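You operate a simulated robot arm through the tools that you are given. There is no shell and no other tool. Be economical: measure what you need, move in short steps, check, and stop when the job is done.

You run a simulated robot arm. Do the job below in one go: nothing can be reset, and whatever is moved stays where it is left.

## Task
Press one ring mark on the wide upturned pot's foot.
Fine: pot in the nest, guide arm over it, press the red stamp once, arm clear, pot back on the board; leave the narrow pot.

It is judged by the outcome, as a careful person would: the job done as asked, and still so three seconds after it is handed in. It fails if anything else is knocked over, pushed out of place, dropped, spilled or broken.

## Robot
A 5-joint arm with a two-finger parallel gripper, fixed in place. Base frame: the origin is at the foot of the arm, x ahead of it, y to its left, z up; the work surface is at about z = 0. Lengths are in m, angles in rad, forces in N, time in s.
With the tool pointing down near the work surface it reaches from about 0.26 to 0.68 m from the base axis. Its first joint turns from -1.152 to 1.152 rad. The tool tilts only in the upright plane through the base axis and itself; it spins freely about its own axis. Payload 2.9 kg.
Tool frame: the origin (TCP) lies between the finger pads and is the grasp point; the fingertips stand 0.03 m ahead of it; z points along the fingers, y is the line along which they close. Largest opening 0.11 m; finger width 0.02, thickness 0.01; the body of the gripper, 0.048 by 0.112 m, starts 0.055 m behind the TCP.
Orientation is told as [roll, pitch, yaw] about the base's x, y, z axes, in that order, counted from this pose: with the fingers straight down and closing along the base's y, the tool's x points along the base's -x, its y along +y and its z along -z.

## Interface
- The arm moves only by the tool step_arm. Its argument "steps" is one flat list of numbers, 7 for each row, row after row: the shift along the base's x, y, z in m, then the turn, a rotation vector about the base's x, y, z in rad, then the finger opening in m, from 0 to 0.11. In form: [dx, dy, dz, rx, ry, rz, gripper, dx, dy, dz, rx, ry, rz, gripper, ...]. A call has 1 to 12 rows; each row is the pose to reach, as a shift and turn from the pose commanded when the call began. Rows are played at 5 a second. More than 0.05 m and 0.15 rad between two rows, or a gripper value outside its range, and nothing of the call is played. Where a pose cannot be reached the arm comes as near as it can. A force on the tool above 40 N (or 10 N above the force at the start of the call, whichever is more), or a blocked arm, ends the call early, and 0.2 s more pass. Each finger travels about 0.108 m/s and halts on what it meets, pressing with about 22 N; the grip force reading is that of the motor and also rises with nothing between the fingers. The clock runs only during rows and for 0.2 s after the last one: add rows that repeat a pose to give the fingers time. It gives the time, the measured TCP pose, the force on the tool (base axes), the opening and the grip force at its end, in the units of the frame above (readings bear some noise), with the torque about the TCP (base axes, N m) and any sound that the robot's microphone picked up.
- Cameras (640 x 400 px; columns grow to the right, rows downward): "scene" is fixed at [0.0418, -0.471, 0.5882]; the picture's right is [0.63, -0.78, 0.00], its down [-0.56, -0.45, -0.70] and it looks along [0.54, 0.44, -0.72] (base axes); focal length 254 px, centre (320, 200). "wrist" rides on the gripper at [0.072, 0.017, -0.103] in the tool frame; the picture's right is [-0.23, 0.97, 0.00], its down [-0.76, -0.18, -0.62] and it looks along [-0.61, -0.14, 0.78] (tool axes); focal length 222 px, centre (320, 200). There is no depth. A picture from a camera that has moved, and an enlarged one, comes with that camera's place and axes in the base frame and with its lens.
- get_image(camera): a new picture of that camera. No time passes.
- zoom(camera, box): a new picture of the part [left, top, right, bottom] of that camera's present view, enlarged. No time passes.
- sign_off(): hands the job in; it is judged then, once.

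Work in short steps. Places have to be worked out from the pictures, the camera data and where the tool is seen: move nearer, look again, correct. Check each grasp and each placing, and mend what went wrong. You have 120 turns and 68 pictures in all, those below and enlarged ones among them. Open the gripper and draw the arm clear of the work before you hand the job in, unless the task says otherwise; then end with one line.

The tools are called after "Emit:" by a JSON object that holds its "method" and its "body". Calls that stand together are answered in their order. step_arm: Moves the arm, as the interface text tells. Its arguments: {"type":"object","properties":{"steps":{"type":"array","items":{"type":"number"}}},"required":["steps"]} The other tools are called the same way: get_image (camera) takes a picture; zoom (camera, box) takes an enlarged picture of a part of a camera's view; sign_off () hands the job in.

At the start:

```text
clock: 0.0
tool_pos: [0.258, -0.2926, 0.3947]
ee_rot: [-0.001, 0.001, -0.001]
contact_force: [0.4, -0.9, -0.6]
moment: [-0.03, 0.01, 0.03]
gripper_width: 0.11
gripper_force: 0.0
```

scene: 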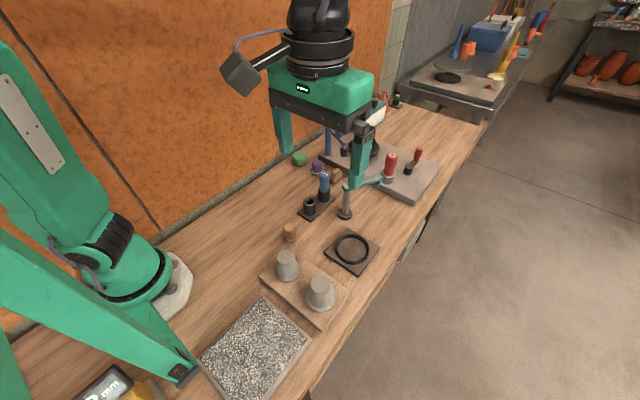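
wrist: 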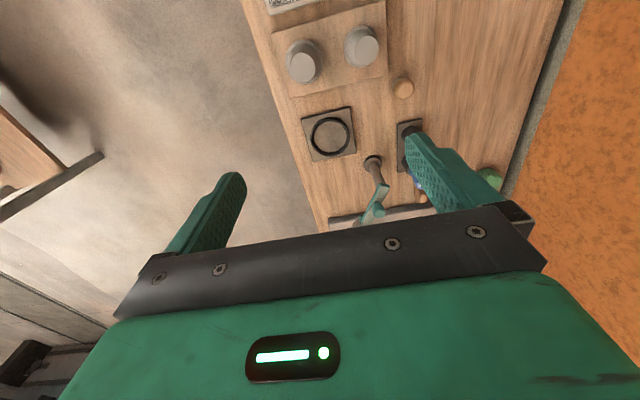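

I start by looking closer at the pots, the nest and the stamp station.

Emit:
{"method": "zoom", "body": {"camera": "scene", "box": [240, 210, 400, 330]}}

Emit:
{"method": "zoom", "body": {"camera": "scene", "box": [280, 110, 440, 230]}}

Emit:
{"method": "zoom", "body": {"camera": "wrist", "box": [250, 0, 530, 230]}}

```text
3.33 times, centred on (320, 270) of scene
camera zoom: at [0.0418, -0.471, 0.5882], right [0.63, -0.78, 0.0], down [-0.56, -0.45, -0.7], along [0.54, 0.44, -0.72], focal length 846 px, centre (320, -33)
```

zoom: 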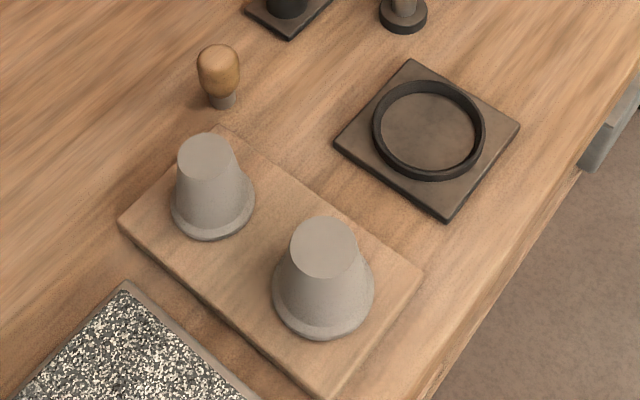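

```text
3.33 times, centred on (360, 170) of scene
camera zoom: at [0.0418, -0.471, 0.5882], right [0.63, -0.78, 0.0], down [-0.56, -0.45, -0.7], along [0.54, 0.44, -0.72], focal length 846 px, centre (187, 300)
```

zoom: 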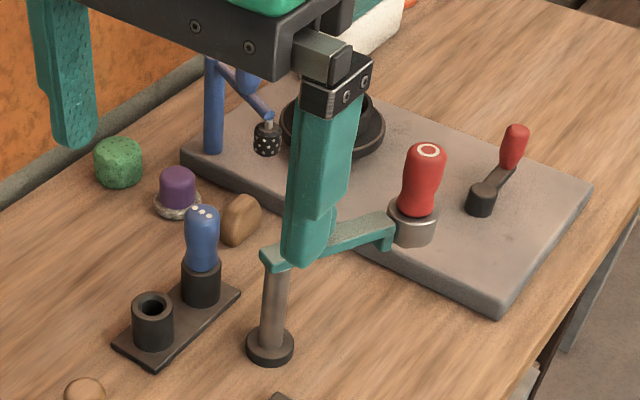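

```text
1.74 times, centred on (390, 115) of wrist
camera zoom: at [0.1846, -0.2751, 0.497], right [0.23, 0.97, 0.0], down [0.76, -0.18, 0.62], along [0.61, -0.14, -0.78], focal length 386 px, centre (198, 348)
```

zoom: 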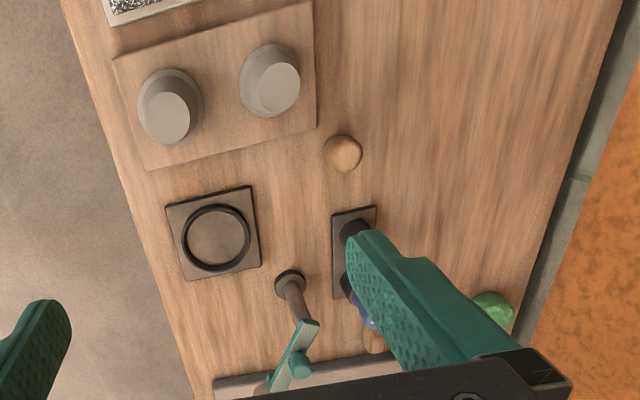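

The wide pot seems to be at about (0.233, -0.317), foot at z≈0.08. The nest is near (0.385, -0.301) and the arm post near (0.48, -0.21). I move down toward the pot for a closer look.

Emit:
{"method": "step_arm", "body": {"steps": [-0.015, -0.015, -0.045, 0, 0, 0, 0.11, -0.025, -0.025, -0.09, 0, 0, 0, 0.11, -0.025, -0.025, -0.135, 0, 0, 0, 0.11, -0.025, -0.025, -0.18, 0, 0, 0, 0.11, -0.025, -0.025, -0.195, 0, 0, 0, 0.11]}}

Emit:
{"method": "get_image", "body": {"camera": "wrist"}}

Emit:
{"method": "get_image", "body": {"camera": "scene"}}

```text
clock: 1.2
tool_pos: [0.2326, -0.3182, 0.1963]
ee_rot: [-0.002, -0.001, -0.001]
contact_force: [-0.1, -0.3, 0.4]
moment: [-0.03, 0.0, 0.05]
gripper_width: 0.1101
gripper_force: 0.1
```

```text
62 pictures are left
camera wrist: at [0.1594, -0.3002, 0.3015], right [0.23, 0.97, 0.0], down [0.76, -0.18, 0.62], along [0.61, -0.14, -0.78], focal length 222 px, centre (320, 200)
```

wrist: 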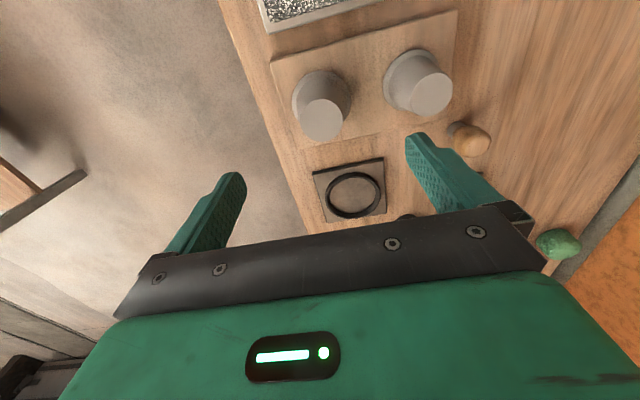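

```text
61 pictures are left
```

scene: 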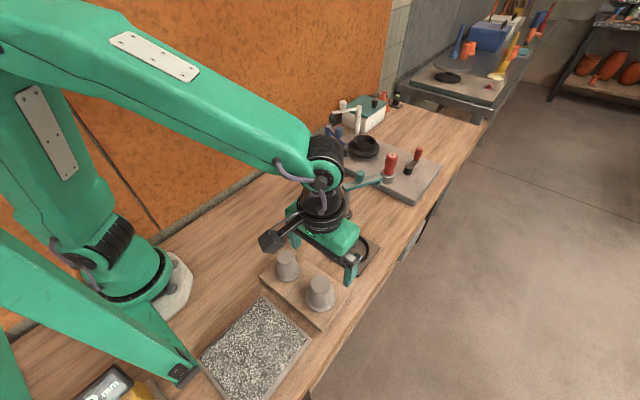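

The two pots are well in view; I enlarge them to confirm which is wide and to refine its centre.

Emit:
{"method": "zoom", "body": {"camera": "wrist", "box": [260, 20, 480, 158]}}

Emit:
{"method": "zoom", "body": {"camera": "scene", "box": [335, 85, 455, 210]}}

```text
2.90 times, centred on (370, 89) of wrist
camera zoom: at [0.1594, -0.3002, 0.3015], right [0.23, 0.97, 0.0], down [0.76, -0.18, 0.62], along [0.61, -0.14, -0.78], focal length 644 px, centre (175, 522)
```

zoom: 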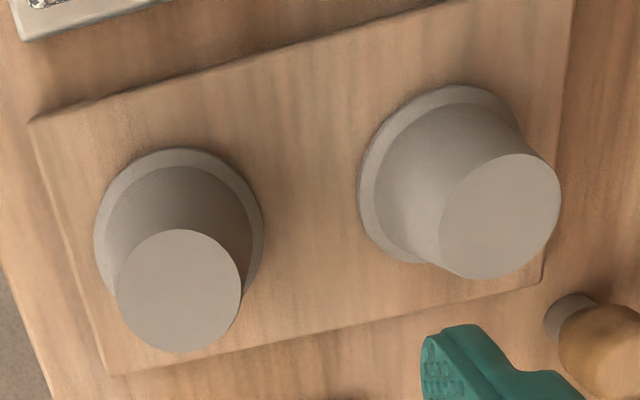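

```text
3.20 times, centred on (395, 148) of scene
camera zoom: at [0.0418, -0.471, 0.5882], right [0.63, -0.78, 0.0], down [-0.56, -0.45, -0.7], along [0.54, 0.44, -0.72], focal length 812 px, centre (80, 368)
```

zoom: 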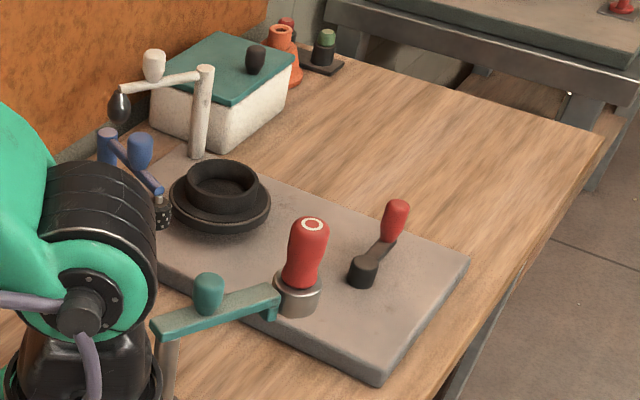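

The pot near the table edge is wider and lower, so it is the wide one, centred at about (0.2325, -0.316). I descend over it with the fingers partly open so the tips come to mid-height.

Emit:
{"method": "step_arm", "body": {"steps": [0, 0.002, -0.045, 0, 0, 0, 0.09, 0, 0.002, -0.08, 0, 0, 0, 0.09, 0, 0.002, -0.105, 0, 0, 0, 0.09, 0, 0.002, -0.121, 0, 0, 0, 0.09, 0, 0.002, -0.121, 0, 0, 0, 0.09]}}

Emit:
{"method": "get_image", "body": {"camera": "wrist"}}

Emit:
{"method": "zoom", "body": {"camera": "scene", "box": [240, 210, 400, 330]}}

```text
clock: 2.4
tool_pos: [0.2329, -0.3146, 0.0772]
ee_rot: [0.0, 0.001, 0.0]
contact_force: [-0.9, 0.3, 0.0]
moment: [0.0, -0.02, 0.01]
gripper_width: 0.0899
gripper_force: 0.0
```

```text
58 pictures are left
camera wrist: at [0.1597, -0.2974, 0.1813], right [0.23, 0.97, 0.0], down [0.76, -0.18, 0.62], along [0.61, -0.14, -0.78], focal length 222 px, centre (320, 200)
```

wrist: 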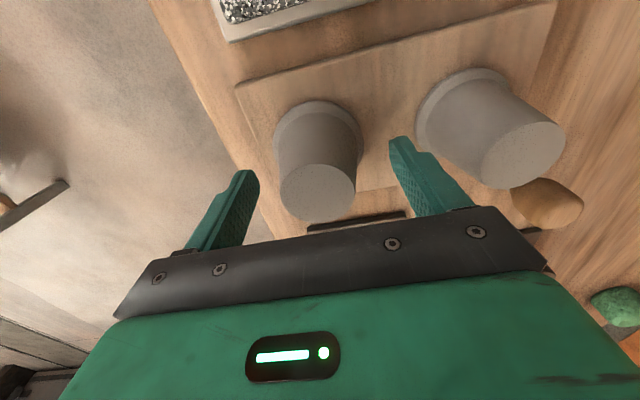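

```text
3.33 times, centred on (320, 270) of scene
camera zoom: at [0.0418, -0.471, 0.5882], right [0.63, -0.78, 0.0], down [-0.56, -0.45, -0.7], along [0.54, 0.44, -0.72], focal length 846 px, centre (320, -33)
```

zoom: 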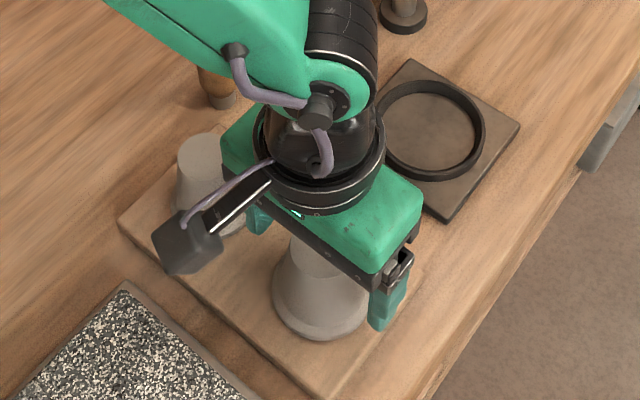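

The pot's foot computes to (0.232, -0.315), centred between the fingers. I close.

Emit:
{"method": "step_arm", "body": {"steps": [0, -0.0005, 0, 0, 0, 0, 0.05, 0, -0.0005, 0, 0, 0, 0, 0.03, 0, -0.0005, 0, 0, 0, 0, 0.03, 0, -0.0005, 0, 0, 0, 0, 0.03]}}

```text
clock: 3.4
tool_pos: [0.2334, -0.3151, 0.0777]
ee_rot: [0.0, 0.0, 0.001]
contact_force: [1.0, 1.4, 3.0]
moment: [0.08, -0.05, 0.03]
gripper_width: 0.0519
gripper_force: 22.2
```

The fingers hold the pot at 52 mm. I lift it 4 cm slowly and check the grip.

Emit:
{"method": "step_arm", "body": {"steps": [0, 0, 0.01, 0, 0, 0, 0.03, 0, 0, 0.025, 0, 0, 0, 0.03, 0, 0, 0.045, 0, 0, 0, 0.03, 0, 0, 0.045, 0, 0, 0, 0.03]}}

Emit:
{"method": "zoom", "body": {"camera": "scene", "box": [240, 190, 400, 310]}}

Emit:
{"method": "get_image", "body": {"camera": "wrist"}}

```text
clock: 4.4
tool_pos: [0.233, -0.3156, 0.124]
ee_rot: [0.0, 0.001, 0.001]
contact_force: [-0.5, -0.8, -2.2]
moment: [-0.01, 0.02, 0.04]
gripper_width: 0.052
gripper_force: 21.7
```

```text
3.33 times, centred on (320, 250) of scene
camera zoom: at [0.0418, -0.471, 0.5882], right [0.63, -0.78, 0.0], down [-0.56, -0.45, -0.7], along [0.54, 0.44, -0.72], focal length 846 px, centre (320, 33)
```

zoom: 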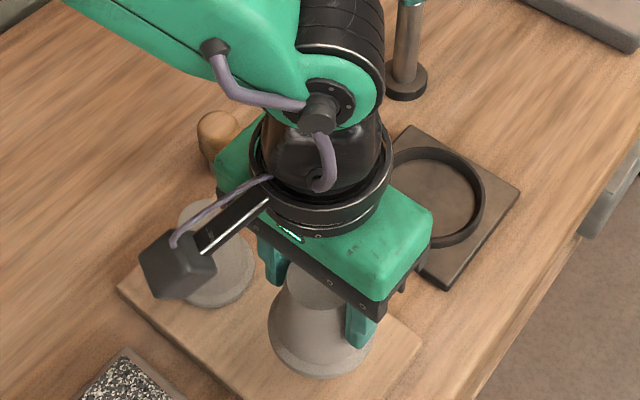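

```text
55 pictures are left
camera wrist: at [0.1596, -0.2984, 0.2269], right [0.23, 0.97, 0.0], down [0.76, -0.18, 0.62], along [0.61, -0.14, -0.78], focal length 222 px, centre (320, 200)
```

wrist: 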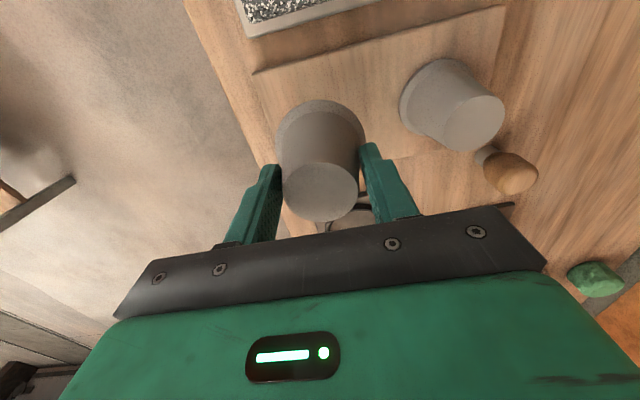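

The pot hangs straight in the grip, with its bottom about 63 mm below the TCP. I carry it to just above the nest, estimated at (0.386, -0.297), and check alignment there.

Emit:
{"method": "step_arm", "body": {"steps": [0.04, 0.005, 0, 0, 0, 0, 0.03, 0.08, 0.01, 0, 0, 0, 0, 0.03, 0.12, 0.014, 0, 0, 0, 0, 0.03, 0.153, 0.018, 0, 0, 0, 0, 0.03, 0.153, 0.018, -0.015, 0, 0, 0, 0.03, 0.153, 0.018, -0.025, 0, 0, 0, 0.03, 0.153, 0.018, -0.025, 0, 0, 0, 0.03]}}

Emit:
{"method": "zoom", "body": {"camera": "scene", "box": [290, 190, 410, 280]}}

Emit:
{"method": "zoom", "body": {"camera": "wrist", "box": [220, 60, 440, 220]}}

```text
clock: 6.0
tool_pos: [0.387, -0.2988, 0.0982]
ee_rot: [0.0, -0.001, -0.001]
contact_force: [0.1, -0.1, -1.1]
moment: [0.02, 0.01, -0.01]
gripper_width: 0.052
gripper_force: 22.5
```

```text
4.44 times, centred on (350, 235) of scene
camera zoom: at [0.0419, -0.471, 0.5882], right [0.63, -0.78, 0.0], down [-0.56, -0.45, -0.7], along [0.54, 0.44, -0.72], focal length 1128 px, centre (187, 44)
```

zoom: 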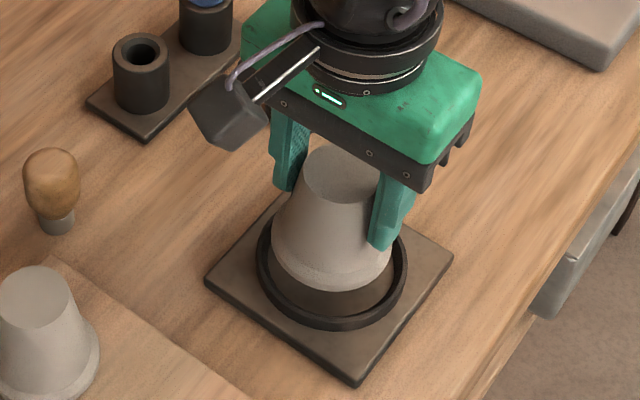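

```text
2.50 times, centred on (330, 140) of wrist
camera zoom: at [0.3132, -0.281, 0.2005], right [0.23, 0.97, 0.0], down [0.76, -0.18, 0.62], along [0.61, -0.14, -0.78], focal length 555 px, centre (295, 350)
```

zoom: 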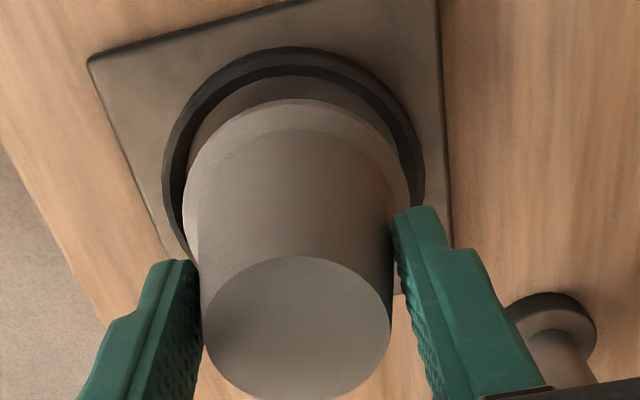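

The pot sits almost over the nest ring (ring centre about (0.387, -0.300), with about 4 mm clearance all round). I make a 1.5 mm correction and lower until contact.

Emit:
{"method": "step_arm", "body": {"steps": [0.0005, -0.0015, 0, 0, 0, 0, 0.03, 0.0005, -0.0015, -0.008, 0, 0, 0, 0.03, 0.0005, -0.0015, -0.014, 0, 0, 0, 0.03, 0.0005, -0.0015, -0.019, 0, 0, 0, 0.03, 0.0005, -0.0015, -0.022, 0, 0, 0, 0.03, 0.0005, -0.0015, -0.024, 0, 0, 0, 0.03]}}

Emit:
{"method": "zoom", "body": {"camera": "scene", "box": [290, 190, 410, 280]}}

```text
clock: 7.4
tool_pos: [0.3865, -0.3002, 0.074]
ee_rot: [0.001, -0.001, 0.001]
contact_force: [-0.1, 0.2, -2.0]
moment: [0.02, 0.0, 0.04]
gripper_width: 0.052
gripper_force: 22.1
```

```text
4.44 times, centred on (350, 235) of scene
camera zoom: at [0.0418, -0.471, 0.5882], right [0.63, -0.78, 0.0], down [-0.56, -0.45, -0.7], along [0.54, 0.44, -0.72], focal length 1128 px, centre (187, 44)
```

zoom: 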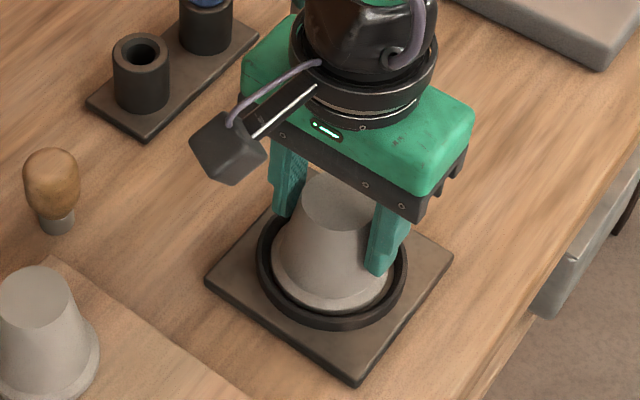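

The pot is centred in the ring but still a little above the floor. I go on down in millimetre steps until I feel contact.

Emit:
{"method": "step_arm", "body": {"steps": [0, 0, -0.002, 0, 0, 0, 0.03, 0, 0, -0.004, 0, 0, 0, 0.03, 0, 0, -0.006, 0, 0, 0, 0.03]}}

```text
clock: 8.2
tool_pos: [0.3875, -0.3, 0.0691]
ee_rot: [-0.002, -0.005, 0.002]
contact_force: [-3.3, 9.2, 29.9]
moment: [0.49, 0.02, 0.05]
gripper_width: 0.053
gripper_force: 21.9
```

Contact at 30 N, so the pot is on the nest floor. I ease up slightly and open the fingers.

Emit:
{"method": "step_arm", "body": {"steps": [0, 0, 0.002, 0, 0, 0, 0.03, 0, 0, 0.002, 0, 0, 0, 0.06, 0, 0, 0.002, 0, 0, 0, 0.085, 0, 0, 0.002, 0, 0, 0, 0.085, 0, 0, 0.03, 0, 0, 0, 0.085, 0, 0, 0.07, 0, 0, 0, 0.085, 0, 0, 0.11, 0, 0, 0, 0.085, 0, 0, 0.13, 0, 0, 0, 0.085]}}

Emit:
{"method": "zoom", "body": {"camera": "scene", "box": [280, 120, 460, 280]}}

Emit:
{"method": "get_image", "body": {"camera": "wrist"}}

```text
clock: 10.0
tool_pos: [0.3866, -0.3002, 0.1969]
ee_rot: [-0.001, 0.0, 0.0]
contact_force: [0.0, 0.4, 0.3]
moment: [0.02, 0.01, -0.01]
gripper_width: 0.0847
gripper_force: 0.1
```

```text
2.50 times, centred on (370, 200) of scene
camera zoom: at [0.0418, -0.471, 0.5882], right [0.63, -0.78, 0.0], down [-0.56, -0.45, -0.7], along [0.54, 0.44, -0.72], focal length 635 px, centre (195, 200)
```

zoom: 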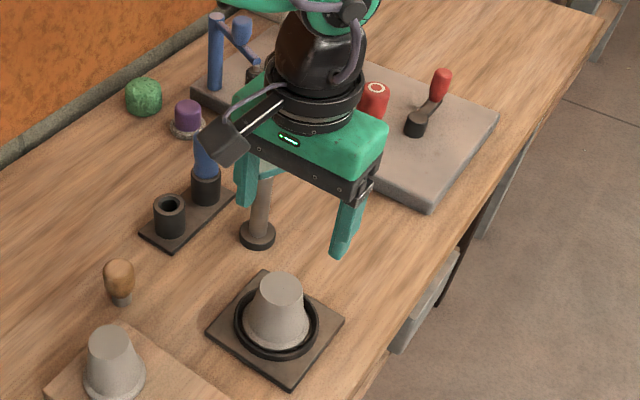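

```text
50 pictures are left
camera wrist: at [0.3137, -0.282, 0.3001], right [0.23, 0.97, 0.0], down [0.76, -0.18, 0.62], along [0.61, -0.14, -0.78], focal length 222 px, centre (320, 200)
```

wrist: 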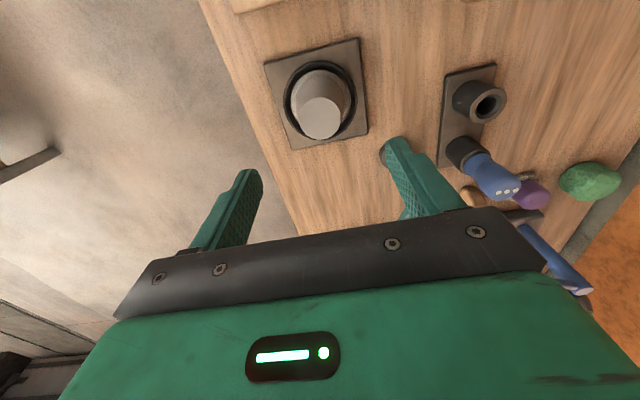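

The pot is seated in the nest. Now I raise the tool over the guide arm to view its post, bar, knob and red stamp from above.

Emit:
{"method": "step_arm", "body": {"steps": [0, 0, 0.05, 0, 0, 0, 0.085, 0.02, 0.01, 0.09, 0, 0, 0, 0.085, 0.06, 0.03, 0.103, 0, 0, 0, 0.085, 0.1, 0.05, 0.103, 0, 0, 0, 0.085, 0.13, 0.075, 0.103, 0, 0, 0, 0.085, 0.163, 0.1, 0.103, 0, 0, 0, 0.085, 0.163, 0.1, 0.103, 0, 0, 0, 0.085]}}

Emit:
{"method": "get_image", "body": {"camera": "wrist"}}

Emit:
{"method": "zoom", "body": {"camera": "scene", "box": [280, 110, 460, 260]}}

```text
clock: 11.6
tool_pos: [0.5512, -0.1986, 0.2994]
ee_rot: [0.001, 0.0, 0.0]
contact_force: [-0.2, -0.6, 0.2]
moment: [0.0, 0.03, 0.01]
gripper_width: 0.0853
gripper_force: 0.0
```

```text
49 pictures are left
camera wrist: at [0.4769, -0.1817, 0.4036], right [0.23, 0.97, 0.0], down [0.76, -0.18, 0.62], along [0.61, -0.14, -0.78], focal length 222 px, centre (320, 200)
```

wrist: 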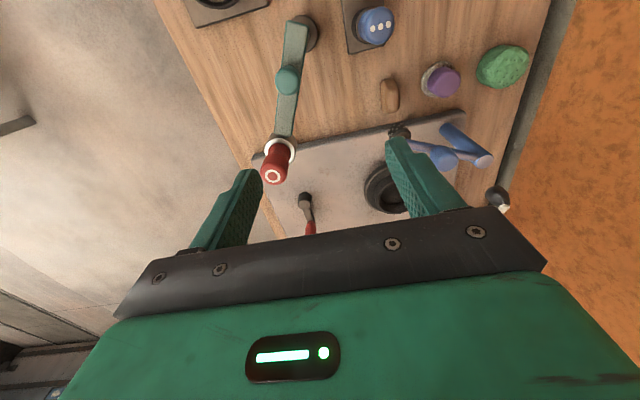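

```text
2.67 times, centred on (370, 185) of scene
camera zoom: at [0.0419, -0.471, 0.5882], right [0.63, -0.78, 0.0], down [-0.56, -0.45, -0.7], along [0.54, 0.44, -0.72], focal length 677 px, centre (187, 240)
```

zoom: 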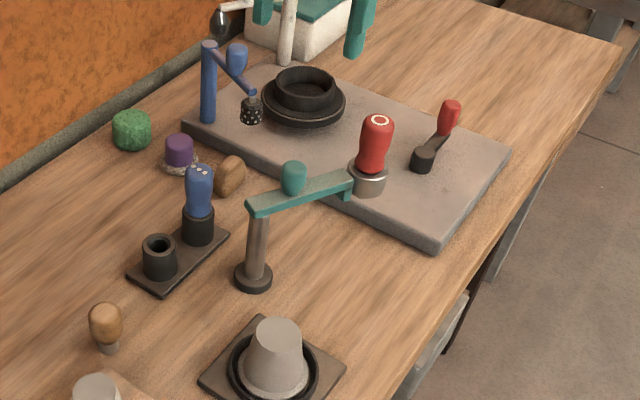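

Emit:
{"method": "zoom", "body": {"camera": "wrist", "box": [220, 10, 360, 200]}}

Emit:
{"method": "zoom", "body": {"camera": "scene", "box": [335, 130, 405, 190]}}

```text
2.11 times, centred on (290, 105) of wrist
camera zoom: at [0.4769, -0.1817, 0.4036], right [0.23, 0.97, 0.0], down [0.76, -0.18, 0.62], along [0.61, -0.14, -0.78], focal length 468 px, centre (383, 400)
```

zoom: 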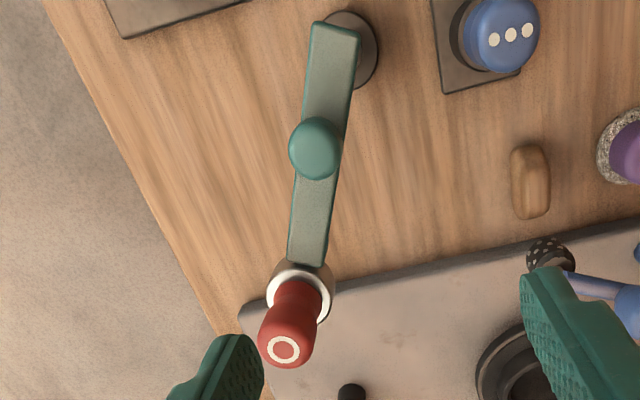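

```text
6.67 times, centred on (370, 160) of scene
camera zoom: at [0.0419, -0.471, 0.5882], right [0.63, -0.78, 0.0], down [-0.56, -0.45, -0.7], along [0.54, 0.44, -0.72], focal length 1693 px, centre (-13, 467)
```

zoom: 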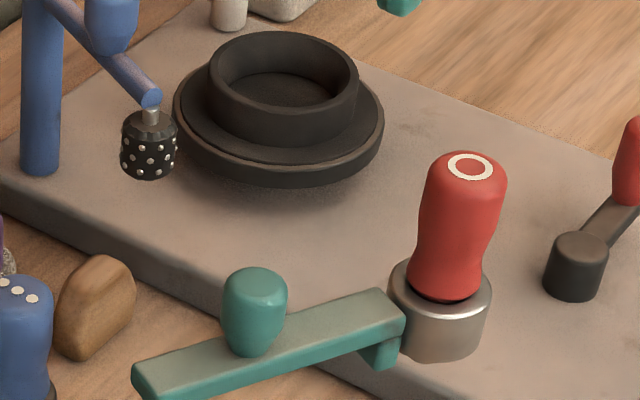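

Triangulated: knob top is about (0.514, -0.224, 0.157), red stamp top about (0.603, -0.267, 0.180) and post about (0.482, -0.208). The stamp must swing about -110° to come over the nest. I go over the knob, turn the tool square to the bar, and stop at z≈0.2 to check.

Emit:
{"method": "step_arm", "body": {"steps": [-0.012, -0.009, 0, 0, 0, -0.12, 0.07, -0.024, -0.017, -0.02, 0, 0, -0.24, 0.06, -0.037, -0.026, -0.05, 0, 0, -0.36, 0.06, -0.037, -0.026, -0.08, 0, 0, -0.45, 0.06, -0.037, -0.026, -0.1, 0, 0, -0.45, 0.06, -0.037, -0.026, -0.1, 0, 0, -0.45, 0.06]}}

Emit:
{"method": "get_image", "body": {"camera": "wrist"}}

Emit:
{"method": "zoom", "body": {"camera": "scene", "box": [310, 90, 430, 190]}}

```text
clock: 13.0
tool_pos: [0.5126, -0.2259, 0.1992]
ee_rot: [0.002, -0.001, -0.45]
contact_force: [0.1, 0.6, -0.2]
moment: [0.0, 0.02, 0.0]
gripper_width: 0.06
gripper_force: 0.0
```

```text
45 pictures are left
camera wrist: at [0.4532, -0.1779, 0.3026], right [0.63, 0.78, 0.0], down [0.61, -0.49, 0.62], along [0.48, -0.39, -0.78], focal length 222 px, centre (320, 200)
```

wrist: 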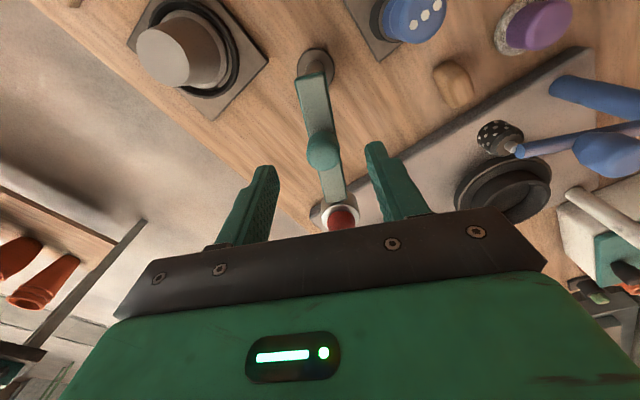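

```text
4.00 times, centred on (370, 140) of scene
camera zoom: at [0.0418, -0.471, 0.5882], right [0.63, -0.78, 0.0], down [-0.56, -0.45, -0.7], along [0.54, 0.44, -0.72], focal length 1016 px, centre (120, 440)
```

zoom: 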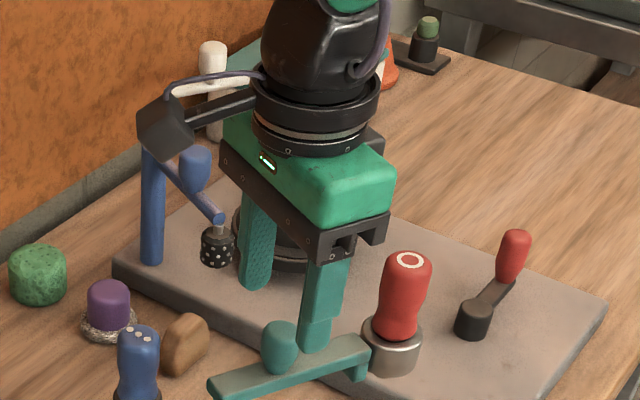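

The knob reads (0.511, -0.223), close to the TCP. I centre on it, descend so the tips stop just above the bar, and close on the knob.

Emit:
{"method": "step_arm", "body": {"steps": [-0.001, 0.002, -0.02, 0, 0, 0, 0.06, -0.001, 0.002, -0.037, 0, 0, 0, 0.06, -0.001, 0.002, -0.037, 0, 0, 0, 0.06, -0.001, 0.002, -0.037, 0, 0, 0, 0.035, -0.001, 0.002, -0.037, 0, 0, 0, 0.015, -0.001, 0.002, -0.037, 0, 0, 0, 0.015]}}

Emit:
{"method": "zoom", "body": {"camera": "scene", "box": [310, 90, 430, 190]}}

```text
clock: 14.4
tool_pos: [0.5126, -0.2236, 0.1632]
ee_rot: [0.0, 0.0, -0.447]
contact_force: [0.9, 1.4, -2.6]
moment: [0.37, -0.41, -0.01]
gripper_width: 0.0253
gripper_force: 45.2
```

```text
4.00 times, centred on (370, 140) of scene
camera zoom: at [0.0419, -0.471, 0.5882], right [0.63, -0.78, 0.0], down [-0.56, -0.45, -0.7], along [0.54, 0.44, -0.72], focal length 1016 px, centre (120, 440)
```

zoom: 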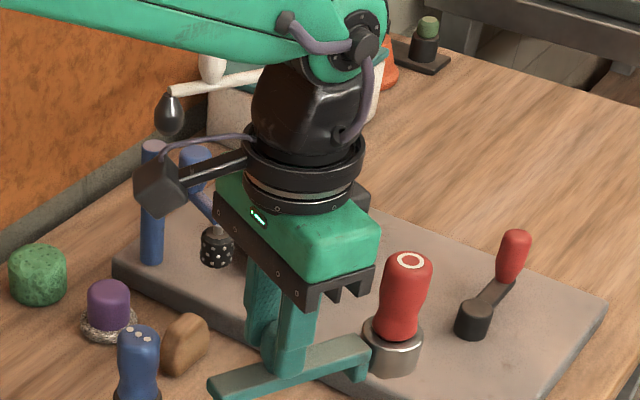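

Knob held (25 mm). I start turning the guide arm about its post along a short arc and watch the force.

Emit:
{"method": "step_arm", "body": {"steps": [-0.0021, -0.0035, 0, 0, 0, -0.12, 0.015, -0.0046, -0.0068, 0, 0, 0, -0.24, 0.015, -0.0074, -0.0098, 0, 0, 0, -0.36, 0.015, -0.0074, -0.0098, 0, 0, 0, -0.36, 0.015]}}

Emit:
{"method": "zoom", "body": {"camera": "scene", "box": [310, 100, 430, 200]}}

```text
clock: 15.4
tool_pos: [0.5047, -0.2327, 0.1622]
ee_rot: [-0.001, -0.001, -0.81]
contact_force: [13.4, 6.6, -12.0]
moment: [0.22, -0.89, -0.35]
gripper_width: 0.0252
gripper_force: 44.9
```

```text
4.00 times, centred on (370, 150) of scene
camera zoom: at [0.0419, -0.471, 0.5882], right [0.63, -0.78, 0.0], down [-0.56, -0.45, -0.7], along [0.54, 0.44, -0.72], focal length 1016 px, centre (120, 400)
```

zoom: 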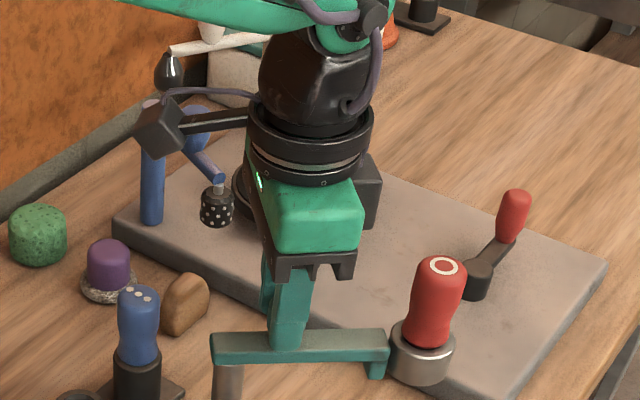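

The guide arm turns with about 14 N of drag and the geometry fits. I continue the arc.

Emit:
{"method": "step_arm", "body": {"steps": [-0.0027, -0.0032, 0, 0, 0, -0.12, 0.015, -0.0063, -0.0054, 0, 0, 0, -0.24, 0.015, -0.0101, -0.0072, 0, 0, 0, -0.36, 0.015, -0.0141, -0.0086, 0, 0, 0, -0.48, 0.015, -0.0182, -0.0094, 0, 0, 0, -0.6, 0.015, -0.0224, -0.0097, 0, 0, 0, -0.72, 0.015, -0.0224, -0.0097, 0, 0, 0, -0.72, 0.015]}}

Emit:
{"method": "zoom", "body": {"camera": "scene", "box": [310, 120, 430, 240]}}

```text
clock: 17.0
tool_pos: [0.4815, -0.2414, 0.1632]
ee_rot: [-0.002, 0.003, -1.527]
contact_force: [-1.3, 31.1, -13.2]
moment: [0.93, -0.57, 0.11]
gripper_width: 0.0255
gripper_force: 45.1
```

```text
3.33 times, centred on (370, 180) of scene
camera zoom: at [0.0419, -0.471, 0.5882], right [0.63, -0.78, 0.0], down [-0.56, -0.45, -0.7], along [0.54, 0.44, -0.72], focal length 846 px, centre (153, 267)
```

zoom: 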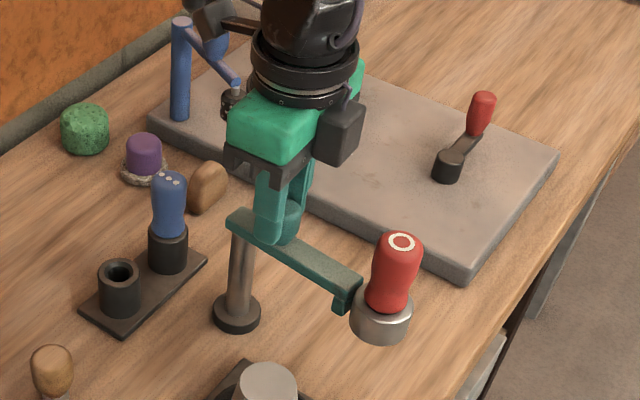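

The arm has swung about 62°. The 31 N inward pull says my arc radius is slightly large; refitting gives the pivot at about (0.483, -0.208) with r≈32.5 mm. I continue on the corrected arc.

Emit:
{"method": "step_arm", "body": {"steps": [0.0005, 0.0024, 0, 0, 0, 0, 0.015, -0.0027, 0.0025, 0, 0, 0, -0.12, 0.015, -0.0065, 0.0031, 0, 0, 0, -0.24, 0.015, -0.0103, 0.0041, 0, 0, 0, -0.36, 0.015, -0.0139, 0.0056, 0, 0, 0, -0.48, 0.015, -0.0173, 0.0075, 0, 0, 0, -0.6, 0.015, -0.0173, 0.0075, 0, 0, 0, -0.6, 0.015]}}

Emit:
{"method": "zoom", "body": {"camera": "scene", "box": [290, 150, 410, 270]}}

```text
clock: 18.6
tool_pos: [0.4644, -0.2353, 0.162]
ee_rot: [0.002, 0.001, -2.129]
contact_force: [17.2, 18.6, -23.1]
moment: [0.96, 0.09, -0.04]
gripper_width: 0.0253
gripper_force: 44.6
```

```text
3.33 times, centred on (350, 210) of scene
camera zoom: at [0.042, -0.471, 0.5882], right [0.63, -0.78, 0.0], down [-0.56, -0.45, -0.7], along [0.54, 0.44, -0.72], focal length 846 px, centre (220, 167)
```

zoom: 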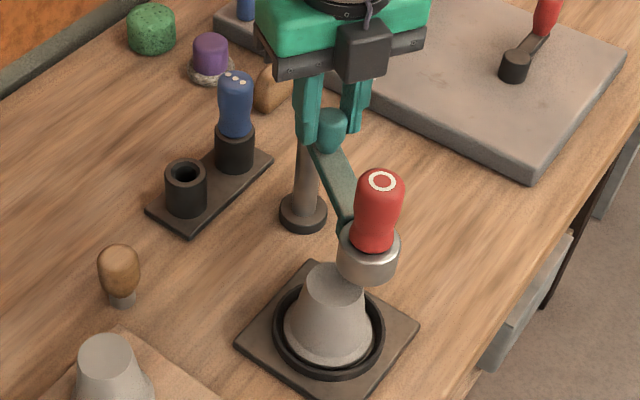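

The stamp is at about -2.21 rad around the post and the pot at -2.37. I ease the outward pull and turn the last 0.165 rad.

Emit:
{"method": "step_arm", "body": {"steps": [0.0006, 0.0012, 0, 0, 0, 0, 0.015, -0.0013, 0.0027, 0, 0, 0, -0.08, 0.015, -0.0034, 0.0042, 0, 0, 0, -0.165, 0.015, -0.0034, 0.0042, 0, 0, 0, -0.165, 0.015]}}

Emit:
{"method": "zoom", "body": {"camera": "scene", "box": [290, 170, 410, 270]}}

Emit:
{"method": "get_image", "body": {"camera": "wrist"}}

```text
clock: 19.6
tool_pos: [0.4608, -0.2318, 0.1625]
ee_rot: [0.002, 0.0, -2.296]
contact_force: [20.1, 5.5, -26.0]
moment: [0.57, 0.0, 0.23]
gripper_width: 0.0256
gripper_force: 44.8
```

```text
4.00 times, centred on (350, 220) of scene
camera zoom: at [0.042, -0.4711, 0.5881], right [0.63, -0.78, 0.0], down [-0.56, -0.45, -0.7], along [0.54, 0.44, -0.72], focal length 1016 px, centre (200, 120)
```

zoom: 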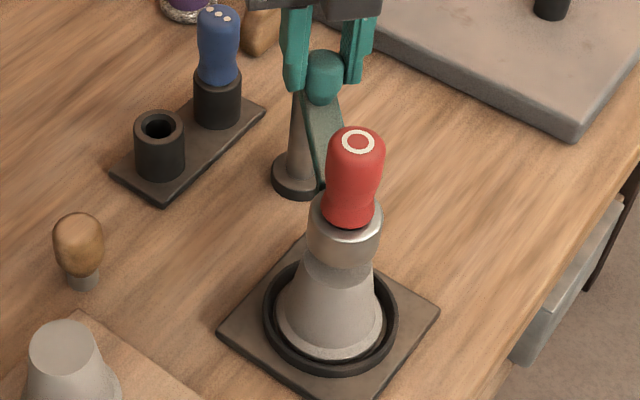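

```text
38 pictures are left
camera wrist: at [0.5212, -0.1878, 0.2665], right [0.58, -0.82, 0.0], down [-0.64, -0.45, 0.62], along [-0.51, -0.36, -0.78], focal length 222 px, centre (320, 200)
```

wrist: 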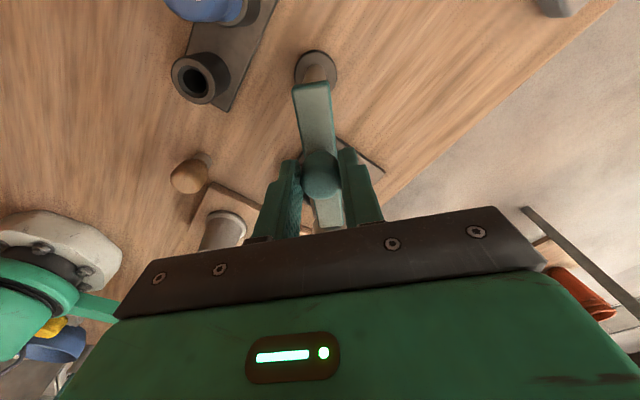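

The stamp top reads (0.390, -0.300), right over the pot foot at (0.388, -0.300). I open the fingers, rise clear, and check that it stays.

Emit:
{"method": "step_arm", "body": {"steps": [0.0004, 0.0006, 0, 0, 0, 0, 0.015, 0.0004, 0.0006, 0, 0, 0, 0, 0.045, 0.0004, 0.0006, 0, 0, 0, 0, 0.06, 0.0004, 0.0006, 0.03, 0, 0, 0, 0.06, 0.0004, 0.0006, 0.07, 0, 0, 0, 0.06, 0.0004, 0.0006, 0.11, 0, 0, 0, 0.06]}}

Emit:
{"method": "zoom", "body": {"camera": "scene", "box": [290, 170, 410, 270]}}

Emit:
{"method": "get_image", "body": {"camera": "wrist"}}

```text
clock: 21.0
tool_pos: [0.4608, -0.2299, 0.2731]
ee_rot: [0.002, 0.001, -2.293]
contact_force: [0.2, -0.1, 0.1]
moment: [-0.02, 0.01, 0.01]
gripper_width: 0.0599
gripper_force: 0.0
```

```text
4.00 times, centred on (350, 220) of scene
camera zoom: at [0.0418, -0.471, 0.5882], right [0.63, -0.78, 0.0], down [-0.56, -0.45, -0.7], along [0.54, 0.44, -0.72], focal length 1016 px, centre (200, 120)
```

zoom: 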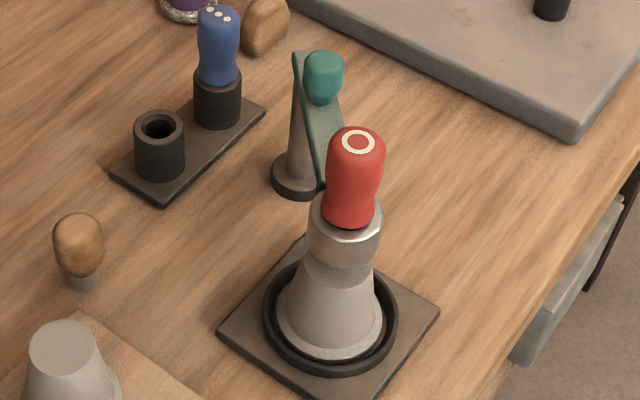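

```text
36 pictures are left
camera wrist: at [0.5203, -0.1857, 0.3761], right [0.58, -0.81, 0.0], down [-0.64, -0.45, 0.62], along [-0.51, -0.36, -0.78], focal length 222 px, centre (320, 200)
```

wrist: 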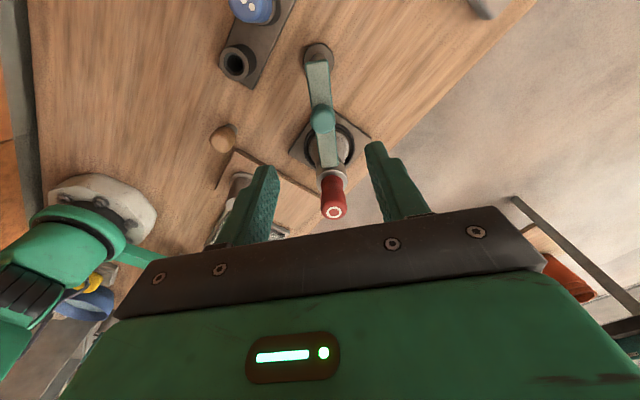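

The guide arm holds its place with the stamp axis over the pot. I close the fingers and move them above the red stamp.

Emit:
{"method": "step_arm", "body": {"steps": [-0.024, -0.023, 0, 0, 0, 0, 0.02, -0.048, -0.047, 0, 0, 0, 0, 0, -0.0725, -0.07, 0, 0, 0, 0, 0, -0.0725, -0.07, -0.03, 0, 0, 0, 0, -0.0725, -0.07, -0.045, 0, 0, 0, 0, -0.0725, -0.07, -0.045, 0, 0, 0, 0]}}

Emit:
{"method": "zoom", "body": {"camera": "scene", "box": [290, 150, 410, 270]}}

Emit:
{"method": "get_image", "body": {"camera": "wrist"}}

```text
clock: 22.4
tool_pos: [0.3874, -0.3015, 0.2289]
ee_rot: [0.0, 0.001, -2.293]
contact_force: [-1.1, 0.1, -0.4]
moment: [0.01, 0.01, 0.02]
gripper_width: 0.0
gripper_force: 22.1
```

```text
3.33 times, centred on (350, 210) of scene
camera zoom: at [0.0418, -0.471, 0.5882], right [0.63, -0.78, 0.0], down [-0.56, -0.45, -0.7], along [0.54, 0.44, -0.72], focal length 846 px, centre (220, 167)
```

zoom: 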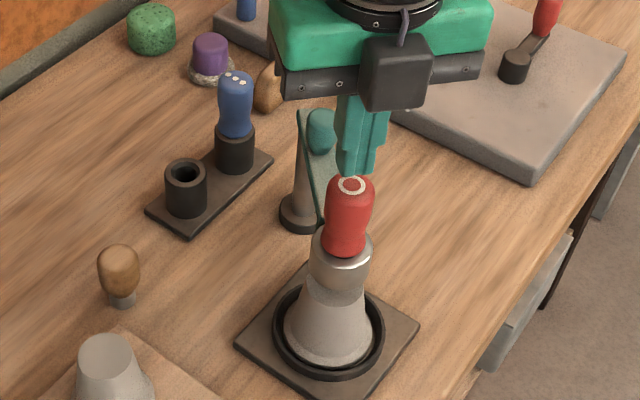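

```text
34 pictures are left
camera wrist: at [0.4475, -0.2562, 0.3324], right [0.58, -0.81, 0.0], down [-0.64, -0.45, 0.62], along [-0.51, -0.36, -0.78], focal length 222 px, centre (320, 200)
```

wrist: 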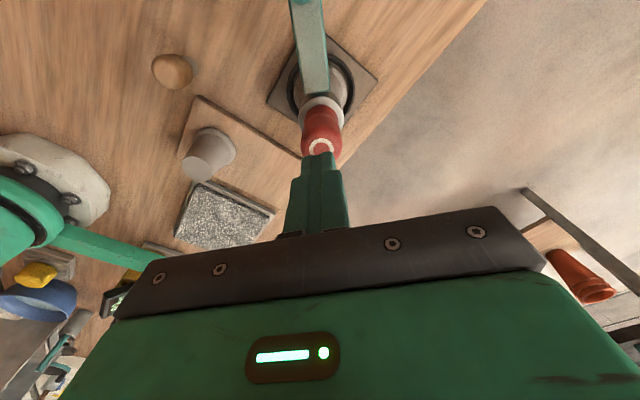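

The tips hang about 1 cm above the stamp top, centred within 1–2 mm. I correct that and press down in small steps, which halts on force.

Emit:
{"method": "step_arm", "body": {"steps": [0.0012, 0.0012, -0.005, 0, 0, 0, 0, 0.0012, 0.0012, -0.01, 0, 0, 0, 0, 0.0012, 0.0012, -0.014, 0, 0, 0, 0, 0.0012, 0.0012, -0.017, 0, 0, 0, 0, 0.0012, 0.0012, -0.02, 0, 0, 0, 0, 0.0012, 0.0012, -0.022, 0, 0, 0, 0, 0.0012, 0.0012, -0.024, 0, 0, 0, 0, 0.0012, 0.0012, -0.026, 0, 0, 0, 0]}}

Emit:
{"method": "zoom", "body": {"camera": "scene", "box": [310, 180, 390, 260]}}

```text
clock: 24.2
tool_pos: [0.3917, -0.3, 0.2054]
ee_rot: [0.005, -0.001, -2.294]
contact_force: [-4.6, 0.6, 23.6]
moment: [-0.01, 0.19, 0.14]
gripper_width: 0.0003
gripper_force: 22.0
```

```text
5.00 times, centred on (350, 220) of scene
camera zoom: at [0.0417, -0.4709, 0.5883], right [0.63, -0.78, 0.0], down [-0.56, -0.45, -0.7], along [0.54, 0.44, -0.72], focal length 1270 px, centre (170, 100)
```

zoom: 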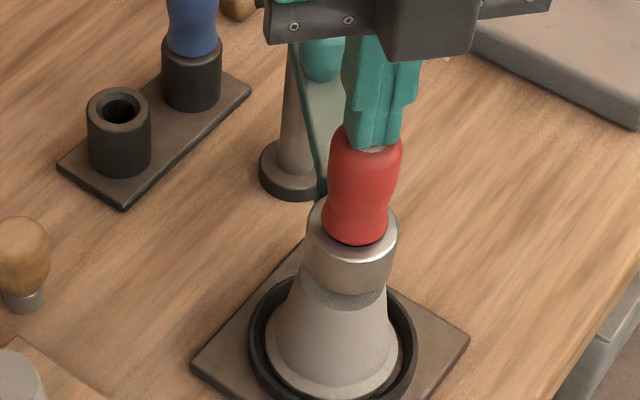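

Contact at about 24 N, with the stamp pressing back. I continue down slowly.

Emit:
{"method": "step_arm", "body": {"steps": [-0.001, 0, -0.002, 0, 0, 0, 0, -0.001, 0, -0.004, 0, 0, 0, 0, -0.001, 0, -0.006, 0, 0, 0, 0, -0.001, 0, -0.008, 0, 0, 0, 0, -0.001, 0, -0.01, 0, 0, 0, 0]}}

Emit:
{"method": "zoom", "body": {"camera": "scene", "box": [310, 180, 390, 260]}}

```text
clock: 24.6
tool_pos: [0.3919, -0.3006, 0.2068]
ee_rot: [0.01, 0.0, -2.293]
contact_force: [-2.7, 0.8, 6.0]
moment: [0.03, 0.1, 0.03]
gripper_width: 0.0001
gripper_force: 22.4
stopped in row 2: the force on the tool passed its limit at 43 N (the readings are from after the stop); the commanded pose is now the measured one
```

```text
5.00 times, centred on (350, 220) of scene
camera zoom: at [0.0418, -0.4709, 0.5883], right [0.63, -0.78, 0.0], down [-0.56, -0.45, -0.7], along [0.54, 0.44, -0.72], focal length 1270 px, centre (170, 100)
```

zoom: 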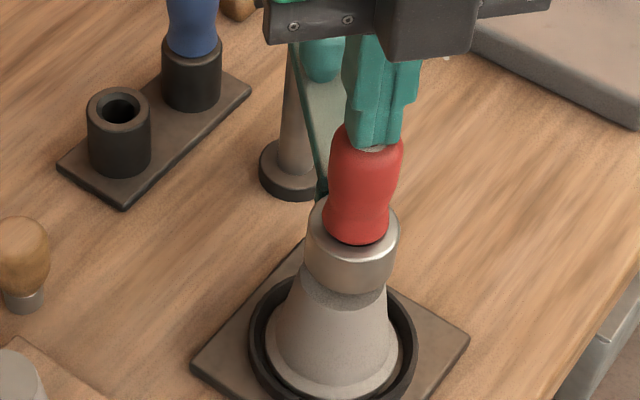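

The picture shows the head moved down about 6 mm onto the foot, with a peak push of 43 N, so the press has probably happened. I lift off straight up and check whether the head springs back.

Emit:
{"method": "step_arm", "body": {"steps": [0, 0, 0.01, 0, 0, 0, 0, 0, 0, 0.03, 0, 0, 0, 0, 0, 0, 0.06, 0, 0, 0, 0, 0.02, 0.02, 0.07, 0, 0, 0, 0.03, 0.045, 0.045, 0.07, 0, 0, 0, 0.06, 0.069, 0.07, 0.07, 0, 0, 0, 0.06, 0.069, 0.07, 0.07, 0, 0, 0, 0.06]}}

Emit:
{"method": "zoom", "body": {"camera": "scene", "box": [310, 180, 390, 260]}}

Emit:
{"method": "zoom", "body": {"camera": "wrist", "box": [250, 20, 410, 240]}}

```text
clock: 26.2
tool_pos: [0.461, -0.2304, 0.2755]
ee_rot: [0.008, 0.001, -2.293]
contact_force: [0.5, 0.5, -0.1]
moment: [-0.01, 0.0, -0.03]
gripper_width: 0.06
gripper_force: 0.1
```

```text
5.00 times, centred on (350, 220) of scene
camera zoom: at [0.0419, -0.471, 0.5882], right [0.63, -0.78, 0.0], down [-0.56, -0.45, -0.7], along [0.54, 0.44, -0.72], focal length 1270 px, centre (170, 100)
```

zoom: 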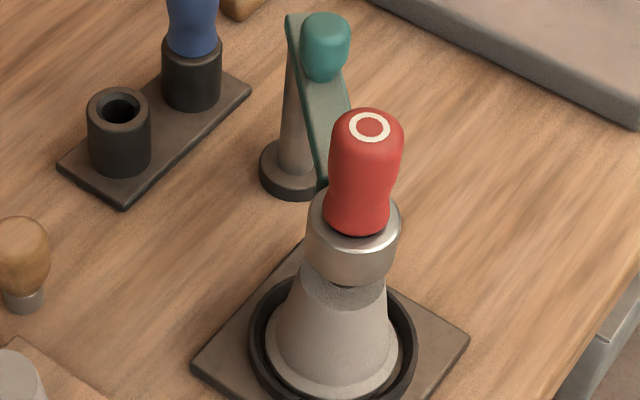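

```text
1.82 times, centred on (330, 130) of wrist
camera zoom: at [0.5201, -0.1865, 0.3794], right [0.58, -0.81, 0.01], down [-0.64, -0.45, 0.62], along [-0.5, -0.36, -0.78], focal length 404 px, centre (302, 327)
```

zoom: 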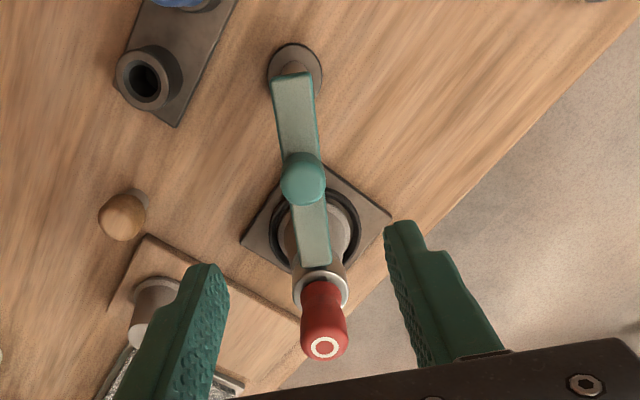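

The head sprang back up. Now I go back down onto the knob (now at about (0.461, -0.230)) and grip it to swing the arm clear.

Emit:
{"method": "step_arm", "body": {"steps": [0.0003, 0, -0.04, -0.008, 0, 0, 0.06, 0.0003, 0, -0.08, -0.008, 0, 0, 0.06, 0.0003, 0, -0.113, -0.008, 0, 0, 0.06, 0.0003, 0, -0.113, -0.008, 0, 0, 0.06, 0.0003, 0, -0.113, -0.008, 0, 0, 0.035, 0.0003, 0, -0.113, -0.008, 0, 0, 0.015, 0.0003, 0, -0.113, -0.008, 0, 0, 0.015]}}

```text
clock: 27.9
tool_pos: [0.4627, -0.2306, 0.1639]
ee_rot: [0.019, 0.006, -2.293]
contact_force: [24.5, -21.7, -12.6]
moment: [0.28, 0.6, 0.21]
gripper_width: 0.026
gripper_force: 45.3
```

Knob held. The sideways load shows the knob about 1.5 mm toward the return direction, so I start the return arc with that correction.

Emit:
{"method": "step_arm", "body": {"steps": [0.0018, -0.0014, 0, 0, 0, 0, 0.015, 0.0053, -0.0041, 0, 0, 0, 0.14, 0.015, 0.0092, -0.0063, 0, 0, 0, 0.28, 0.015, 0.0134, -0.008, 0, 0, 0, 0.42, 0.015, 0.0177, -0.009, 0, 0, 0, 0.56, 0.015, 0.0222, -0.0095, 0, 0, 0, 0.7, 0.015, 0.0222, -0.0095, 0, 0, 0, 0.7, 0.015]}}

Emit:
{"method": "zoom", "body": {"camera": "scene", "box": [290, 150, 410, 270]}}

```text
clock: 29.4
tool_pos: [0.4822, -0.2412, 0.1644]
ee_rot: [0.015, -0.006, -1.592]
contact_force: [-15.1, -4.5, 19.9]
moment: [-0.42, 1.46, 0.45]
gripper_width: 0.0257
gripper_force: 44.9
```

```text
3.33 times, centred on (350, 210) of scene
camera zoom: at [0.0417, -0.4709, 0.5883], right [0.63, -0.78, 0.0], down [-0.56, -0.45, -0.7], along [0.54, 0.44, -0.72], focal length 846 px, centre (220, 167)
```

zoom: 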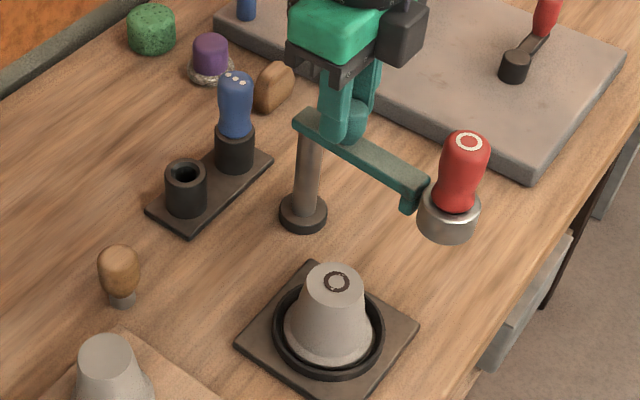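

A single ring mark is on the foot, clean and centred. I swing the guide arm the rest of the way back to its original place.

Emit:
{"method": "step_arm", "body": {"steps": [0.0044, 0.0002, 0, 0, 0, 0.14, 0.015, 0.0088, 0.001, 0, 0, 0, 0.28, 0.015, 0.0131, 0.0024, 0, 0, 0, 0.42, 0.015, 0.0171, 0.0044, 0, 0, 0, 0.56, 0.015, 0.0208, 0.0069, 0, 0, 0, 0.7, 0.015, 0.0241, 0.01, 0, 0, 0, 0.84, 0.015, 0.0269, 0.0134, 0, 0, 0, 0.98, 0.015, 0.0287, 0.0161, 0, 0, 0, 1.08, 0.015, 0.0287, 0.0161, 0, 0, 0, 1.08, 0.015]}}

Emit:
{"method": "zoom", "body": {"camera": "scene", "box": [290, 110, 450, 270]}}

```text
clock: 31.4
tool_pos: [0.5136, -0.2244, 0.1633]
ee_rot: [0.001, -0.01, -0.51]
contact_force: [2.7, -9.2, 15.4]
moment: [-0.84, -0.27, 0.3]
gripper_width: 0.0255
gripper_force: 45.3
```

```text
2.50 times, centred on (370, 190) of scene
camera zoom: at [0.0417, -0.4709, 0.5883], right [0.63, -0.78, 0.0], down [-0.56, -0.45, -0.7], along [0.54, 0.44, -0.72], focal length 635 px, centre (195, 225)
```

zoom: 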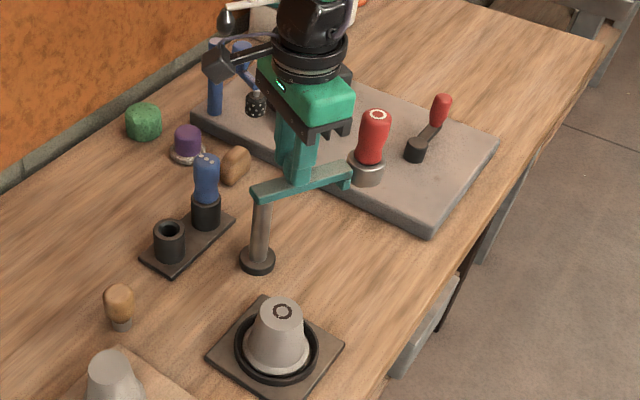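

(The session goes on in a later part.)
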